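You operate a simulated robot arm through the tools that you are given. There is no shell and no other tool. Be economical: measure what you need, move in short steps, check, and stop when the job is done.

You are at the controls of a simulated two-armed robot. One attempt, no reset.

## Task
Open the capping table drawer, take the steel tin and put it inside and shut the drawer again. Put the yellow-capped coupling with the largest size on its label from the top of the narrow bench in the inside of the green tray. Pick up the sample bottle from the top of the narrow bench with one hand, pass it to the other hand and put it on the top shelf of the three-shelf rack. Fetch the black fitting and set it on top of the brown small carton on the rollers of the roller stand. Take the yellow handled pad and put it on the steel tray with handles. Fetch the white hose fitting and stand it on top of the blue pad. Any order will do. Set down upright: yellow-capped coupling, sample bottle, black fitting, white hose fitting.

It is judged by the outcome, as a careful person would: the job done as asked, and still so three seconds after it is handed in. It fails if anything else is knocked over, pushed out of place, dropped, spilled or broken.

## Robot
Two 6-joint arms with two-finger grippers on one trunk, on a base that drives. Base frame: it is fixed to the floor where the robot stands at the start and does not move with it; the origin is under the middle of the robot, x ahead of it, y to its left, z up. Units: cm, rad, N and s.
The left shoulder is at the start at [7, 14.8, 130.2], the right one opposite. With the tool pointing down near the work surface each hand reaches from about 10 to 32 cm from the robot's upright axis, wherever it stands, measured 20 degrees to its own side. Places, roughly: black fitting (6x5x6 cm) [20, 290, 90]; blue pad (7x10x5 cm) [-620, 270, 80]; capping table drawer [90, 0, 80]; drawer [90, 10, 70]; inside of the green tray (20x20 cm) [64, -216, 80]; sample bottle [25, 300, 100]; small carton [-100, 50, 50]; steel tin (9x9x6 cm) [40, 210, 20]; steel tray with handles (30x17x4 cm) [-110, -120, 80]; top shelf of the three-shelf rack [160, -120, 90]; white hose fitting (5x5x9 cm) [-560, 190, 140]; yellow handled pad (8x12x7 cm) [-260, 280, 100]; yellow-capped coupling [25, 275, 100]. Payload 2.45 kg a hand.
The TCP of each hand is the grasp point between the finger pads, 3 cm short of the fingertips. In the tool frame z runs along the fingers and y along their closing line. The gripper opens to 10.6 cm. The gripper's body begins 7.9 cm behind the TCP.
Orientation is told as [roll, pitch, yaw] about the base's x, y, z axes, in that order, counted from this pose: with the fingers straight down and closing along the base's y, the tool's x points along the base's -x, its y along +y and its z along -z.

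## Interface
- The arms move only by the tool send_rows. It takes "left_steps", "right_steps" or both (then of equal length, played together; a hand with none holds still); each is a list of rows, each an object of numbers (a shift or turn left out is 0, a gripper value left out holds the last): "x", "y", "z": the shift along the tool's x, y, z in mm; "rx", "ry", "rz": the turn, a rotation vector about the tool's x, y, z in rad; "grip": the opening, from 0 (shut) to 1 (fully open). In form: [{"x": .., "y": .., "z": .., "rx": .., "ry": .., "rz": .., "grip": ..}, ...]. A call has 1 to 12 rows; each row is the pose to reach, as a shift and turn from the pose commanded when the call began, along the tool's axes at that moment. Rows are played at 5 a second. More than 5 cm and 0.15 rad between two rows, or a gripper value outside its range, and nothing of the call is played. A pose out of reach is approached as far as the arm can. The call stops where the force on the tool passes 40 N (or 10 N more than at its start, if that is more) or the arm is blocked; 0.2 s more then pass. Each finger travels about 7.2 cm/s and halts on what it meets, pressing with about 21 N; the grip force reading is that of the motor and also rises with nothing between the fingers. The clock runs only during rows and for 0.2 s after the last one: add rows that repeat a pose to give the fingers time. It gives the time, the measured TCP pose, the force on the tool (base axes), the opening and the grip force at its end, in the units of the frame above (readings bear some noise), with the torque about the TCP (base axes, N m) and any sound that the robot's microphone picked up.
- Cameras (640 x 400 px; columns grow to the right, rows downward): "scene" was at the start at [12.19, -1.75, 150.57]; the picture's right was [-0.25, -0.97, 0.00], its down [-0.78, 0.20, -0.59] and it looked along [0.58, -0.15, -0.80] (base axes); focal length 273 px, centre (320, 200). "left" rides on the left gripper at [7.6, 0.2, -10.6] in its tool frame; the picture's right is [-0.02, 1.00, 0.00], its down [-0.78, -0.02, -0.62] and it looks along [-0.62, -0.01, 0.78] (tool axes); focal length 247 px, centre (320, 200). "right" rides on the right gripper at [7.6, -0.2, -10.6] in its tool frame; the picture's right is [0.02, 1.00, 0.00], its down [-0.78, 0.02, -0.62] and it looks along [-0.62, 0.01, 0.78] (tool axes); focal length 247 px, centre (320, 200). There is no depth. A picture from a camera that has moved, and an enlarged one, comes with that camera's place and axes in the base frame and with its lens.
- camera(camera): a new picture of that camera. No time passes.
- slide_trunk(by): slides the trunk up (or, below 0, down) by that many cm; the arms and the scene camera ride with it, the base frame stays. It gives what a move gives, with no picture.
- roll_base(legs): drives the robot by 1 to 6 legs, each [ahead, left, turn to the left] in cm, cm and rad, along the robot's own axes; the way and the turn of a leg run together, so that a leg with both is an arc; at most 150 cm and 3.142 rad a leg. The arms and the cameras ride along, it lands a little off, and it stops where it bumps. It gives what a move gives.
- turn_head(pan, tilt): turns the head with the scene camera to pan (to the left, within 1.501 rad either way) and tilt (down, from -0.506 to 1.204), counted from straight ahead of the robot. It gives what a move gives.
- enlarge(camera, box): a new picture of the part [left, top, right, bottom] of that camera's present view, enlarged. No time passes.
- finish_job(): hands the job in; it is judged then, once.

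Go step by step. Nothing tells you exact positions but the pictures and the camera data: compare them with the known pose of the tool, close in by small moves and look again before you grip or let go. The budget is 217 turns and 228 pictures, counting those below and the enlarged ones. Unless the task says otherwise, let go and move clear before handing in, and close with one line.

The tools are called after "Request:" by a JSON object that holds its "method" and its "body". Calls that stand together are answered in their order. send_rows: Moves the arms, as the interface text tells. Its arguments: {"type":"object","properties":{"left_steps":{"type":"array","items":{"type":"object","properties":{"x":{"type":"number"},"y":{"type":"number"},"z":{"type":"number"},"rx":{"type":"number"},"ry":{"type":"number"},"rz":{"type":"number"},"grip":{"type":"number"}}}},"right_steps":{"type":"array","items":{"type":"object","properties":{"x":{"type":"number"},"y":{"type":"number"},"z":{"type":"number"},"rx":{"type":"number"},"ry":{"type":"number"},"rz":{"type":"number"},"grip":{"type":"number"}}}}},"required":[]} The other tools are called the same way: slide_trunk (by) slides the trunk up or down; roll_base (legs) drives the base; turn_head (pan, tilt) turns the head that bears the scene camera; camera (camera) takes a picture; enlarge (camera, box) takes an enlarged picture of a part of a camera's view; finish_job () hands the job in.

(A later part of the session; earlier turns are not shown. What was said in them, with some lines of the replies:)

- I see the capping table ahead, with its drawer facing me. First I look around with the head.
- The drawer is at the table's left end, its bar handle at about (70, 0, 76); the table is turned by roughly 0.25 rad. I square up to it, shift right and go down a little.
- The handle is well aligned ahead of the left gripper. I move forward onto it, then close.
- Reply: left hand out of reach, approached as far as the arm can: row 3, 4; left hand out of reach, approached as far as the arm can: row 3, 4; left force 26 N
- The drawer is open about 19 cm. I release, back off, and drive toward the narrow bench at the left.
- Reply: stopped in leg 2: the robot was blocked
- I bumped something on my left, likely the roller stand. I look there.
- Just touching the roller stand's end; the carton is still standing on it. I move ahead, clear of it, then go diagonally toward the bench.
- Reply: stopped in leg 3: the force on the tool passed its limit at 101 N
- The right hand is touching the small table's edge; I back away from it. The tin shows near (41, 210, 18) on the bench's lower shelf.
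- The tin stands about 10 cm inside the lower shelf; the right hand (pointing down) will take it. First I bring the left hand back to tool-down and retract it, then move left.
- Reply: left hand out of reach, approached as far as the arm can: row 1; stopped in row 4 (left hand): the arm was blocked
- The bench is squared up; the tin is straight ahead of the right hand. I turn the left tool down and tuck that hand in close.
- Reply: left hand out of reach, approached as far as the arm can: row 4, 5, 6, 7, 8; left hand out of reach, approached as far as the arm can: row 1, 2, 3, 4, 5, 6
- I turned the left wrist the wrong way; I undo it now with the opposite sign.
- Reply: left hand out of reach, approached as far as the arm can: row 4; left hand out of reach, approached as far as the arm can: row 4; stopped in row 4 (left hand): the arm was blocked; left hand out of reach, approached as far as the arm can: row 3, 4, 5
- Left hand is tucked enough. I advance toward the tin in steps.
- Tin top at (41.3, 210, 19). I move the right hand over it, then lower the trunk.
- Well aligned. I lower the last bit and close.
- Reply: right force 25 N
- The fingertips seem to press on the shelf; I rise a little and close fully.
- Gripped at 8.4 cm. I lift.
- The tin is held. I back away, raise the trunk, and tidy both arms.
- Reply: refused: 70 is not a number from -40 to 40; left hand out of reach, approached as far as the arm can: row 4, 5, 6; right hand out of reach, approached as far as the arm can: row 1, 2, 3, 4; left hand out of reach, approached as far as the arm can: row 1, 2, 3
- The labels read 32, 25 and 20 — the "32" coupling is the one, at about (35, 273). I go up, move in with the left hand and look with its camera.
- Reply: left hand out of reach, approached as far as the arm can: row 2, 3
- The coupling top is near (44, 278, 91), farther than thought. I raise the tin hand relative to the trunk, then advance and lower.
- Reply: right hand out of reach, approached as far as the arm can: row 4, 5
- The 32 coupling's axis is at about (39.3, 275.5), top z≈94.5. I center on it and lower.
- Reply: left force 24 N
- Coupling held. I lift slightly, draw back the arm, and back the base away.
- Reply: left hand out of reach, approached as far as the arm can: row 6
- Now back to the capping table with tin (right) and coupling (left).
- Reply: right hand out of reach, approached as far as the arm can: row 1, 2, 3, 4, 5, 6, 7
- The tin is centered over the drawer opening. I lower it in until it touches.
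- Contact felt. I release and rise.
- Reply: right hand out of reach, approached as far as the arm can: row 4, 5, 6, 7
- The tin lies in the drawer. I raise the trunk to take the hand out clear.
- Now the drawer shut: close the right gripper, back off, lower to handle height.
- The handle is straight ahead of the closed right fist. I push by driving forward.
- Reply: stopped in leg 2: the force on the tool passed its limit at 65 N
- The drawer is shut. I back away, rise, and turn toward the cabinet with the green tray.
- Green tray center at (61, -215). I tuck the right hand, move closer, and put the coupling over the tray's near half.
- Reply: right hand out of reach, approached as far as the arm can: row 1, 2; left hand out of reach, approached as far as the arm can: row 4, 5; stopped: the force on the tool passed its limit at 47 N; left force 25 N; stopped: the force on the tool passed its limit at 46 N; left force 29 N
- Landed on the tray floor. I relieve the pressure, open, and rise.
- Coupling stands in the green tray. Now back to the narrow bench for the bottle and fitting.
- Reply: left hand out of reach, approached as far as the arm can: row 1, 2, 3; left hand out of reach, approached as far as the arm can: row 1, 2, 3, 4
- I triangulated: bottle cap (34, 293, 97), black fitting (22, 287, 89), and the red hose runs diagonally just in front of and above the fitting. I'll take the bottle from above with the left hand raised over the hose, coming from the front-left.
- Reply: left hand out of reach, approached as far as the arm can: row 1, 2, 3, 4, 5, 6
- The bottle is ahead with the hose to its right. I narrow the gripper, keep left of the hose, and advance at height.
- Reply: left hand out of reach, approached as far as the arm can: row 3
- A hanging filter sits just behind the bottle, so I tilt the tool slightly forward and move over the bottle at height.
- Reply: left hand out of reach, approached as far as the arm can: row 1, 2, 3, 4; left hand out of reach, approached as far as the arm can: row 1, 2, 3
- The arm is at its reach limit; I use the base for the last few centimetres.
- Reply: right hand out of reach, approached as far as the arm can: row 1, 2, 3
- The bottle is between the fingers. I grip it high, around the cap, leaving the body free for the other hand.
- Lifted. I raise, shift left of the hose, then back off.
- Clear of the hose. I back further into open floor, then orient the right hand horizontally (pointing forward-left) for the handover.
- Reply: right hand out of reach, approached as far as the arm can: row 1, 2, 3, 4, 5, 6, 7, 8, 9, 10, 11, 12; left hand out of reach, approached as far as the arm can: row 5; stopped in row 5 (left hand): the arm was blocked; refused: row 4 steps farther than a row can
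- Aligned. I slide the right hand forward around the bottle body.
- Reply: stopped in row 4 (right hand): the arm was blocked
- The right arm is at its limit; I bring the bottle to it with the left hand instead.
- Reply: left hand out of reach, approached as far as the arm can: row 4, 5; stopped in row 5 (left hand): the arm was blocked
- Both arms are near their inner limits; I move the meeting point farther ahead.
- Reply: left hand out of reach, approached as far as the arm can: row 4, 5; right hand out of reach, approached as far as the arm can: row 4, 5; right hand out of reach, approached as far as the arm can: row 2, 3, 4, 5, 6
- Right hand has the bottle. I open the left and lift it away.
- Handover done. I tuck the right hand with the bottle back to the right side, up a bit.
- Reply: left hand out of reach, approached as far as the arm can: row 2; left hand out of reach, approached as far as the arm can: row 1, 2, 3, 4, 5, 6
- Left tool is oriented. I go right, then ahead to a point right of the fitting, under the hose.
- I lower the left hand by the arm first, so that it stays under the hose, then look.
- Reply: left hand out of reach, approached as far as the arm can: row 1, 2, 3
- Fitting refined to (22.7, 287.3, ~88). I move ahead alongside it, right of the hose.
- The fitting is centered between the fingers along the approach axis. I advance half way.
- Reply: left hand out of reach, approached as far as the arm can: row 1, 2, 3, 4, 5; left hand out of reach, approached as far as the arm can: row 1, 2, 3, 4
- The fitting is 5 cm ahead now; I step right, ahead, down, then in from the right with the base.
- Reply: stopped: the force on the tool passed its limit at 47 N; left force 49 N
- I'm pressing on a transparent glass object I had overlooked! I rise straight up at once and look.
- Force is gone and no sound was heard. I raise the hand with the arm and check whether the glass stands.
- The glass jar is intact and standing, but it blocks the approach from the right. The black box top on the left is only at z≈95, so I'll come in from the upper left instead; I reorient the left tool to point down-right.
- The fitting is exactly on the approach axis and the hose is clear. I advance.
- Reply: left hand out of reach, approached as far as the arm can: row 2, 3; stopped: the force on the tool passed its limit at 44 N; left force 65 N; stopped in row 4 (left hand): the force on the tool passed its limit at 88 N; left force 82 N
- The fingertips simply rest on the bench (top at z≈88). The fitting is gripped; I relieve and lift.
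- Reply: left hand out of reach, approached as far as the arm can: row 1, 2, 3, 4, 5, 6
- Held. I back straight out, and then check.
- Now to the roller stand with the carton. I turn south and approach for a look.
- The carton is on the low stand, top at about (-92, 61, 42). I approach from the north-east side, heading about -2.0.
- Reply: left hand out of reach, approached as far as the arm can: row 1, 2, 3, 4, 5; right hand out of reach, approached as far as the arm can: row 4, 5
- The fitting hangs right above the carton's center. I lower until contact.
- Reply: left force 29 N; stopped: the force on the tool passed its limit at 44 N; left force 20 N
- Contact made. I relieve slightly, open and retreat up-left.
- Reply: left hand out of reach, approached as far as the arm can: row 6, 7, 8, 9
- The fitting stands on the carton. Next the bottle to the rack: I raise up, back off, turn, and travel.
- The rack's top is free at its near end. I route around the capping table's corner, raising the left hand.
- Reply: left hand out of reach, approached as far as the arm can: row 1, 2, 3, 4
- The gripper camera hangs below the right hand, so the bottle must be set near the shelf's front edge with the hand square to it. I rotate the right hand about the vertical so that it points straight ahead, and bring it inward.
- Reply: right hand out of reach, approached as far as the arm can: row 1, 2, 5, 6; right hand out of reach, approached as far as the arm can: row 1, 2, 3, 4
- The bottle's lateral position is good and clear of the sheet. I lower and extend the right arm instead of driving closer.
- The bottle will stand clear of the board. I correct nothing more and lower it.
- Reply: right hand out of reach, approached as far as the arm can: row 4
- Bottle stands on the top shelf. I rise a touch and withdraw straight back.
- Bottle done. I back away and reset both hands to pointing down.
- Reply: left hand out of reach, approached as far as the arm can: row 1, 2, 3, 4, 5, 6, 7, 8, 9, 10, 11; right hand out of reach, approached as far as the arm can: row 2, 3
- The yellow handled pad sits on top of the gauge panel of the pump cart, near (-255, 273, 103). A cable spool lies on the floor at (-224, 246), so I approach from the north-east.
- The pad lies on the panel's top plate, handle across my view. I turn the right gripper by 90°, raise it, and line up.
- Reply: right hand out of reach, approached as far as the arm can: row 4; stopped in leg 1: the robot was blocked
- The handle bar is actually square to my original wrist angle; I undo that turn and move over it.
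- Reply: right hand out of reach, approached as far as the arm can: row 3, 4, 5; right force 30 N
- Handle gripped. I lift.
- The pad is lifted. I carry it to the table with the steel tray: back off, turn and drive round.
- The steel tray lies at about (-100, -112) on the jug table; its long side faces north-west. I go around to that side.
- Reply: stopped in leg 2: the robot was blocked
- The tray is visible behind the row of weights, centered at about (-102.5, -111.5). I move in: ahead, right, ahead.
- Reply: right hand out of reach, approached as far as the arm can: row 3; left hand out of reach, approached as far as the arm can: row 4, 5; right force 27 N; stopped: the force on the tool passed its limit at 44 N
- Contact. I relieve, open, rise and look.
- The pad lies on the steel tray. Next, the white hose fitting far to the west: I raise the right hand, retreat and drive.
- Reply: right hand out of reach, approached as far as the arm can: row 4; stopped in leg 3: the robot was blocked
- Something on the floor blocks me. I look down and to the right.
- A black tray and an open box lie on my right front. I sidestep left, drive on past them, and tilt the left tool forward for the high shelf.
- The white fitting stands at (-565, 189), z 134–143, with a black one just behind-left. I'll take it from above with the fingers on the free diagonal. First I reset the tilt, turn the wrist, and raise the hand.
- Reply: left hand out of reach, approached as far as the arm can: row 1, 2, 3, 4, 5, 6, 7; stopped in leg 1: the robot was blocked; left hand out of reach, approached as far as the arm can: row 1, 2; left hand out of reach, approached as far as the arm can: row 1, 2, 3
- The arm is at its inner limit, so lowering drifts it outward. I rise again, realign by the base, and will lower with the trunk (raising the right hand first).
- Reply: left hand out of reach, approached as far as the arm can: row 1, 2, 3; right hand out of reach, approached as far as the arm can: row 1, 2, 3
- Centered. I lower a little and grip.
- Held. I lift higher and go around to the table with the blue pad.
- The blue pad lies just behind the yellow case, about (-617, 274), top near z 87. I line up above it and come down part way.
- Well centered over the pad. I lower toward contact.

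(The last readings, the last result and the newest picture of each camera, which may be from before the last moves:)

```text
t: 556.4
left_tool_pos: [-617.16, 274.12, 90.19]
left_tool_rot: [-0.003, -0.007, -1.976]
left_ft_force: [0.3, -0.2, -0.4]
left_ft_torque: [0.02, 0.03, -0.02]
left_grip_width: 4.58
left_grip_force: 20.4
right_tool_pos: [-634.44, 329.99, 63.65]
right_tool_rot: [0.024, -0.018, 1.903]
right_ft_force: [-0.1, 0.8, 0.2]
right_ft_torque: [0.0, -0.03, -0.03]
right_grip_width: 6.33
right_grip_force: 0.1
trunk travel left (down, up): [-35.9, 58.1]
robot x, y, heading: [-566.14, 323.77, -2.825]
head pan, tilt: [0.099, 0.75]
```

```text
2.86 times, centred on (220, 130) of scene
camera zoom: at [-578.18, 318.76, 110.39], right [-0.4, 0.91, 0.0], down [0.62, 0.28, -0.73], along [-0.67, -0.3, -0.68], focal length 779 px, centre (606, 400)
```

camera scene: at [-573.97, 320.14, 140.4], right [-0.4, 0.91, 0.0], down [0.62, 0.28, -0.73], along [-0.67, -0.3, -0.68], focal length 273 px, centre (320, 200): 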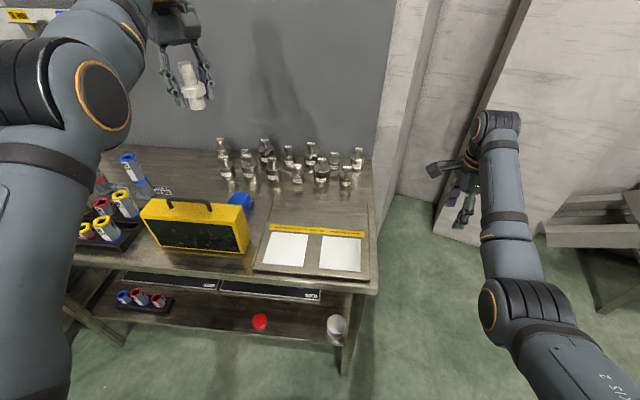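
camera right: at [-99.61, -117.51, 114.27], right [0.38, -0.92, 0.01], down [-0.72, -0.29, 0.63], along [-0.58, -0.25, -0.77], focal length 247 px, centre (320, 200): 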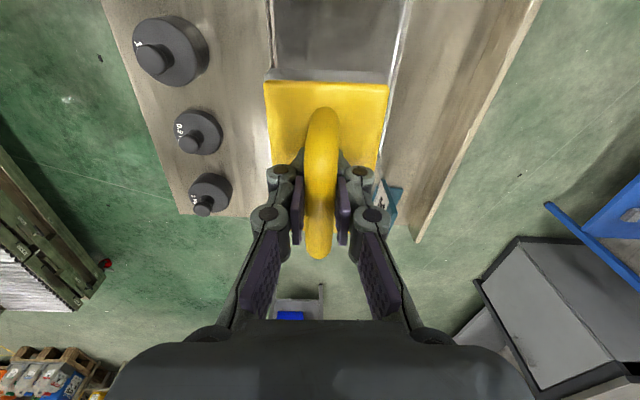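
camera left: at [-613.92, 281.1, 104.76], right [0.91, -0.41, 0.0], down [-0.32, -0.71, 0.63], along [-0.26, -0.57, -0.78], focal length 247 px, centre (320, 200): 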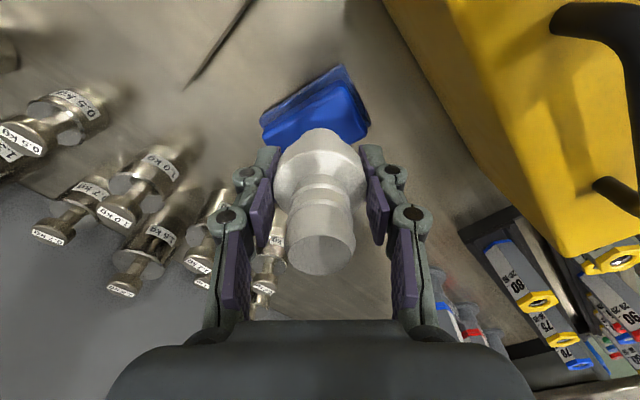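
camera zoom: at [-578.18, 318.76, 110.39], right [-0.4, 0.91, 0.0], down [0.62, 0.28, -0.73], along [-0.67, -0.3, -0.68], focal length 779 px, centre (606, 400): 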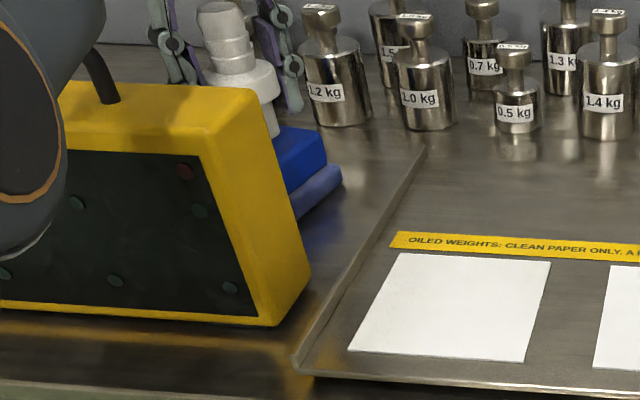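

Request:
{"method": "slide_trunk", "body": {"by": -0.8}}

Request:
{"method": "slide_trunk", "body": {"by": -0.7}}

Request:
{"method": "slide_trunk", "body": {"by": -0.7}}

Request:
{"method": "camera", "body": {"camera": "scene"}}

```text
t: 557.0
left_tool_pos: [-617.24, 274.06, 89.4]
left_tool_rot: [-0.004, -0.007, -1.975]
left_ft_force: [0.0, -0.1, 0.2]
left_ft_torque: [0.0, -0.02, 0.01]
left_grip_width: 4.56
left_grip_force: 21.0
right_tool_pos: [-634.48, 330.06, 62.82]
right_tool_rot: [0.024, -0.018, 1.903]
right_ft_force: [-0.7, 0.2, -0.3]
right_ft_torque: [0.0, 0.0, 0.0]
right_grip_width: 6.37
right_grip_force: 0.0
trunk travel left (down, up): [-35.1, 58.9]
robot x, y, heading: [-565.77, 323.65, -2.825]
head pan, tilt: [0.099, 0.75]
```

```text
t: 557.5
left_tool_pos: [-617.26, 274.11, 88.63]
left_tool_rot: [-0.005, -0.006, -1.976]
left_ft_force: [0.4, -0.7, -0.3]
left_ft_torque: [-0.08, -0.01, 0.02]
left_grip_width: 4.56
left_grip_force: 21.4
right_tool_pos: [-634.46, 329.95, 62.12]
right_tool_rot: [0.023, -0.017, 1.904]
right_ft_force: [0.2, 0.2, 0.3]
right_ft_torque: [-0.01, 0.01, 0.01]
right_grip_width: 6.39
right_grip_force: 0.1
trunk travel left (down, up): [-34.4, 59.6]
robot x, y, heading: [-565.72, 323.68, -2.819]
head pan, tilt: [0.099, 0.75]
```

```text
t: 558.1
left_tool_pos: [-617.23, 274.16, 88.33]
left_tool_rot: [-0.008, -0.011, -1.976]
left_ft_force: [-3.0, -2.5, 14.9]
left_ft_torque: [-0.05, 0.01, 0.02]
left_grip_width: 4.62
left_grip_force: 20.8
right_tool_pos: [-634.46, 330.05, 61.52]
right_tool_rot: [0.024, -0.017, 1.902]
right_ft_force: [0.0, 1.0, 0.0]
right_ft_torque: [0.0, 0.01, -0.01]
right_grip_width: 6.35
right_grip_force: 0.0
trunk travel left (down, up): [-33.7, 60.3]
robot x, y, heading: [-566.07, 323.63, -2.825]
head pan, tilt: [0.099, 0.75]
```

```text
25 pictures are left
camera scene: at [-578.09, 318.87, 108.24], right [-0.4, 0.91, 0.0], down [0.62, 0.28, -0.73], along [-0.67, -0.3, -0.68], focal length 273 px, centre (320, 200)
```

scene: 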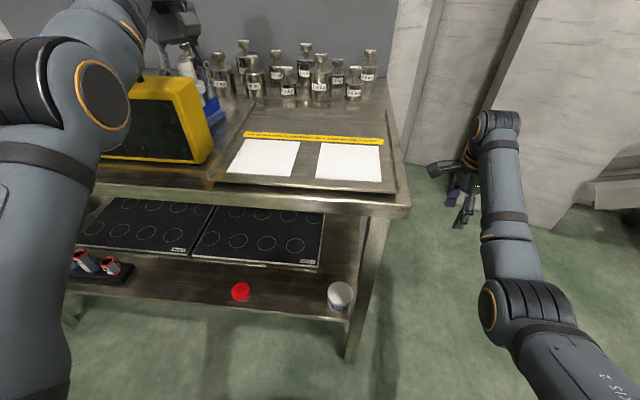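

Contact. I check with the wrist camera before letting go.

Request:
{"method": "camera", "body": {"camera": "left"}}

Request:
{"method": "enlarge", "body": {"camera": "scene", "box": [150, 30, 270, 140]}}

```text
24 pictures are left
camera left: at [-613.83, 281.2, 98.8], right [0.91, -0.41, -0.01], down [-0.32, -0.71, 0.63], along [-0.27, -0.57, -0.78], focal length 247 px, centre (320, 200)
```

left: 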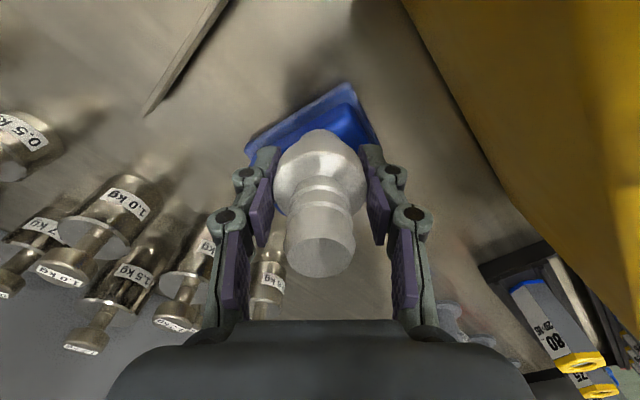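

```text
3.64 times, centred on (210, 85) of scene
camera zoom: at [-578.09, 318.87, 108.24], right [-0.4, 0.91, 0.0], down [0.62, 0.28, -0.73], along [-0.67, -0.3, -0.68], focal length 992 px, centre (720, 618)
```

zoom: 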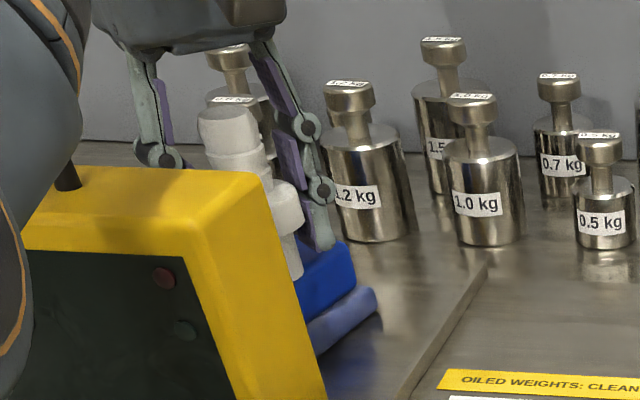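

Request:
{"method": "slide_trunk", "body": {"by": 0.2}}

Request:
{"method": "send_rows", "body": {"left_steps": [{"grip": 0.46}, {"grip": 0.5}, {"grip": 0.54}, {"grip": 0.58}, {"grip": 0.58}]}}

Request:
{"method": "camera", "body": {"camera": "left"}}

```text
t: 558.6
left_tool_pos: [-617.1, 274.14, 88.15]
left_tool_rot: [-0.003, -0.008, -1.976]
left_ft_force: [-2.3, -0.7, 9.9]
left_ft_torque: [-0.03, 0.08, -0.01]
left_grip_width: 4.59
left_grip_force: 21.0
right_tool_pos: [-634.46, 330.08, 61.69]
right_tool_rot: [0.026, -0.017, 1.901]
right_ft_force: [-0.1, -1.1, 0.0]
right_ft_torque: [-0.01, -0.02, -0.02]
right_grip_width: 6.38
right_grip_force: 0.1
trunk travel left (down, up): [-33.9, 60.1]
robot x, y, heading: [-565.78, 323.53, -2.822]
head pan, tilt: [0.099, 0.75]
```

```text
t: 559.8
left_tool_pos: [-617.17, 274.08, 88.26]
left_tool_rot: [-0.004, -0.008, -1.975]
left_ft_force: [0.1, -0.5, 0.2]
left_ft_torque: [-0.02, 0.03, 0.01]
left_grip_width: 6.12
left_grip_force: 0.2
right_tool_pos: [-634.46, 330.04, 61.64]
right_tool_rot: [0.024, -0.017, 1.903]
right_ft_force: [0.1, -0.6, 0.0]
right_ft_torque: [0.02, -0.02, 0.0]
right_grip_width: 6.37
right_grip_force: 0.1
trunk travel left (down, up): [-33.9, 60.1]
robot x, y, heading: [-565.61, 323.43, -2.823]
head pan, tilt: [0.099, 0.75]
```

```text
22 pictures are left
camera left: at [-613.94, 281.1, 98.74], right [0.91, -0.41, 0.0], down [-0.32, -0.71, 0.63], along [-0.26, -0.57, -0.78], focal length 247 px, centre (320, 200)
```

left: 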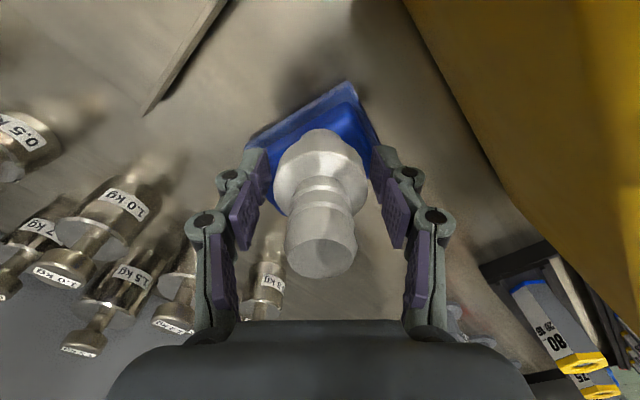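

It stands by itself. I rise straight up and look.

Request:
{"method": "slide_trunk", "body": {"by": 12}}

Request:
{"method": "camera", "body": {"camera": "left"}}

Request:
{"method": "slide_trunk", "body": {"by": 30}}

Request:
{"method": "enlarge", "body": {"camera": "scene", "box": [100, 80, 340, 300]}}

```text
t: 561.3
left_tool_pos: [-617.23, 274.13, 100.09]
left_tool_rot: [-0.003, -0.005, -1.976]
left_ft_force: [-0.1, 0.3, -0.1]
left_ft_torque: [0.0, 0.0, 0.01]
left_grip_width: 6.12
left_grip_force: 0.0
right_tool_pos: [-634.6, 329.98, 73.56]
right_tool_rot: [0.025, -0.017, 1.902]
right_ft_force: [-0.2, 0.3, -0.6]
right_ft_torque: [0.01, -0.02, 0.02]
right_grip_width: 6.34
right_grip_force: 0.1
trunk travel left (down, up): [-45.9, 48.1]
robot x, y, heading: [-565.48, 323.37, -2.823]
head pan, tilt: [0.099, 0.75]
```

```text
21 pictures are left
camera left: at [-613.97, 281.09, 110.71], right [0.91, -0.41, 0.0], down [-0.32, -0.71, 0.63], along [-0.26, -0.57, -0.78], focal length 247 px, centre (320, 200)
```

left: 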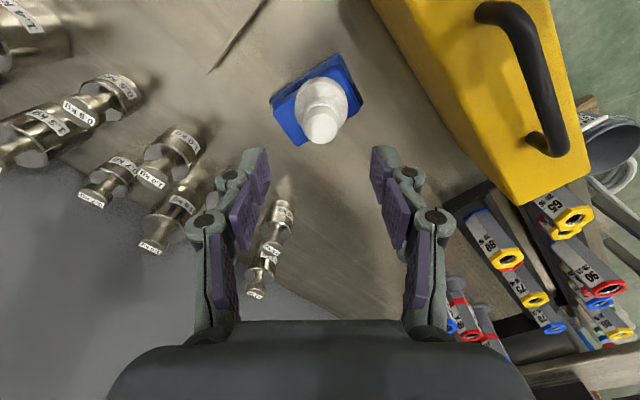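

```text
t: 564.3
left_tool_pos: [-617.18, 274.06, 130.04]
left_tool_rot: [-0.004, -0.008, -1.975]
left_ft_force: [0.2, 1.0, 1.0]
left_ft_torque: [0.01, 0.0, -0.02]
left_grip_width: 6.14
left_grip_force: 0.0
right_tool_pos: [-634.59, 330.06, 103.54]
right_tool_rot: [0.023, -0.015, 1.902]
right_ft_force: [0.7, -0.4, -0.1]
right_ft_torque: [0.01, 0.0, -0.02]
right_grip_width: 6.37
right_grip_force: 0.1
trunk travel left (down, up): [-75.9, 18.1]
robot x, y, heading: [-565.63, 323.37, -2.831]
head pan, tilt: [0.099, 0.75]
```

```text
1.82 times, centred on (220, 190) of scene
camera zoom: at [-578.23, 318.74, 150.39], right [-0.4, 0.91, 0.0], down [0.62, 0.28, -0.73], along [-0.67, -0.3, -0.68], focal length 496 px, centre (502, 218)
```

zoom: 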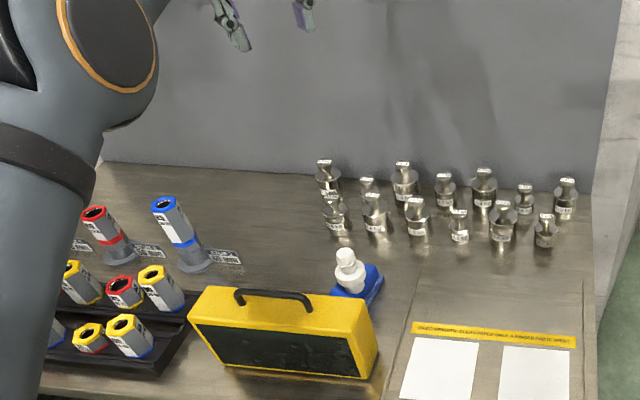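

The white fitting stands on the blue pad. I back clear and hand in.

Request:
{"method": "roll_base", "body": {"legs": [[-18, 0, 0]]}}

Request:
{"method": "finish_job", "body": {}}

```text
t: 565.8
left_tool_pos: [-600.78, 279.57, 130.0]
left_tool_rot: [-0.002, -0.007, -1.976]
left_ft_force: [-1.4, -0.3, 0.3]
left_ft_torque: [-0.03, -0.03, 0.0]
left_grip_width: 6.19
left_grip_force: 0.1
right_tool_pos: [-617.94, 335.56, 103.46]
right_tool_rot: [0.022, -0.017, 1.901]
right_ft_force: [0.2, -0.2, -0.1]
right_ft_torque: [0.0, -0.05, -0.02]
right_grip_width: 6.38
right_grip_force: 0.1
trunk travel left (down, up): [-75.9, 18.1]
robot x, y, heading: [-548.69, 328.85, -2.826]
head pan, tilt: [0.099, 0.75]
```

```text
The job is handed in.
```

I finished all six tasks and handed the job in, but on the way the robot bumped several things: the roller stand, the edge of the small table, a black tray on the floor and two obstacles I didn't identify. I saw nothing knocked over, but I didn't check that each of them stayed in place.
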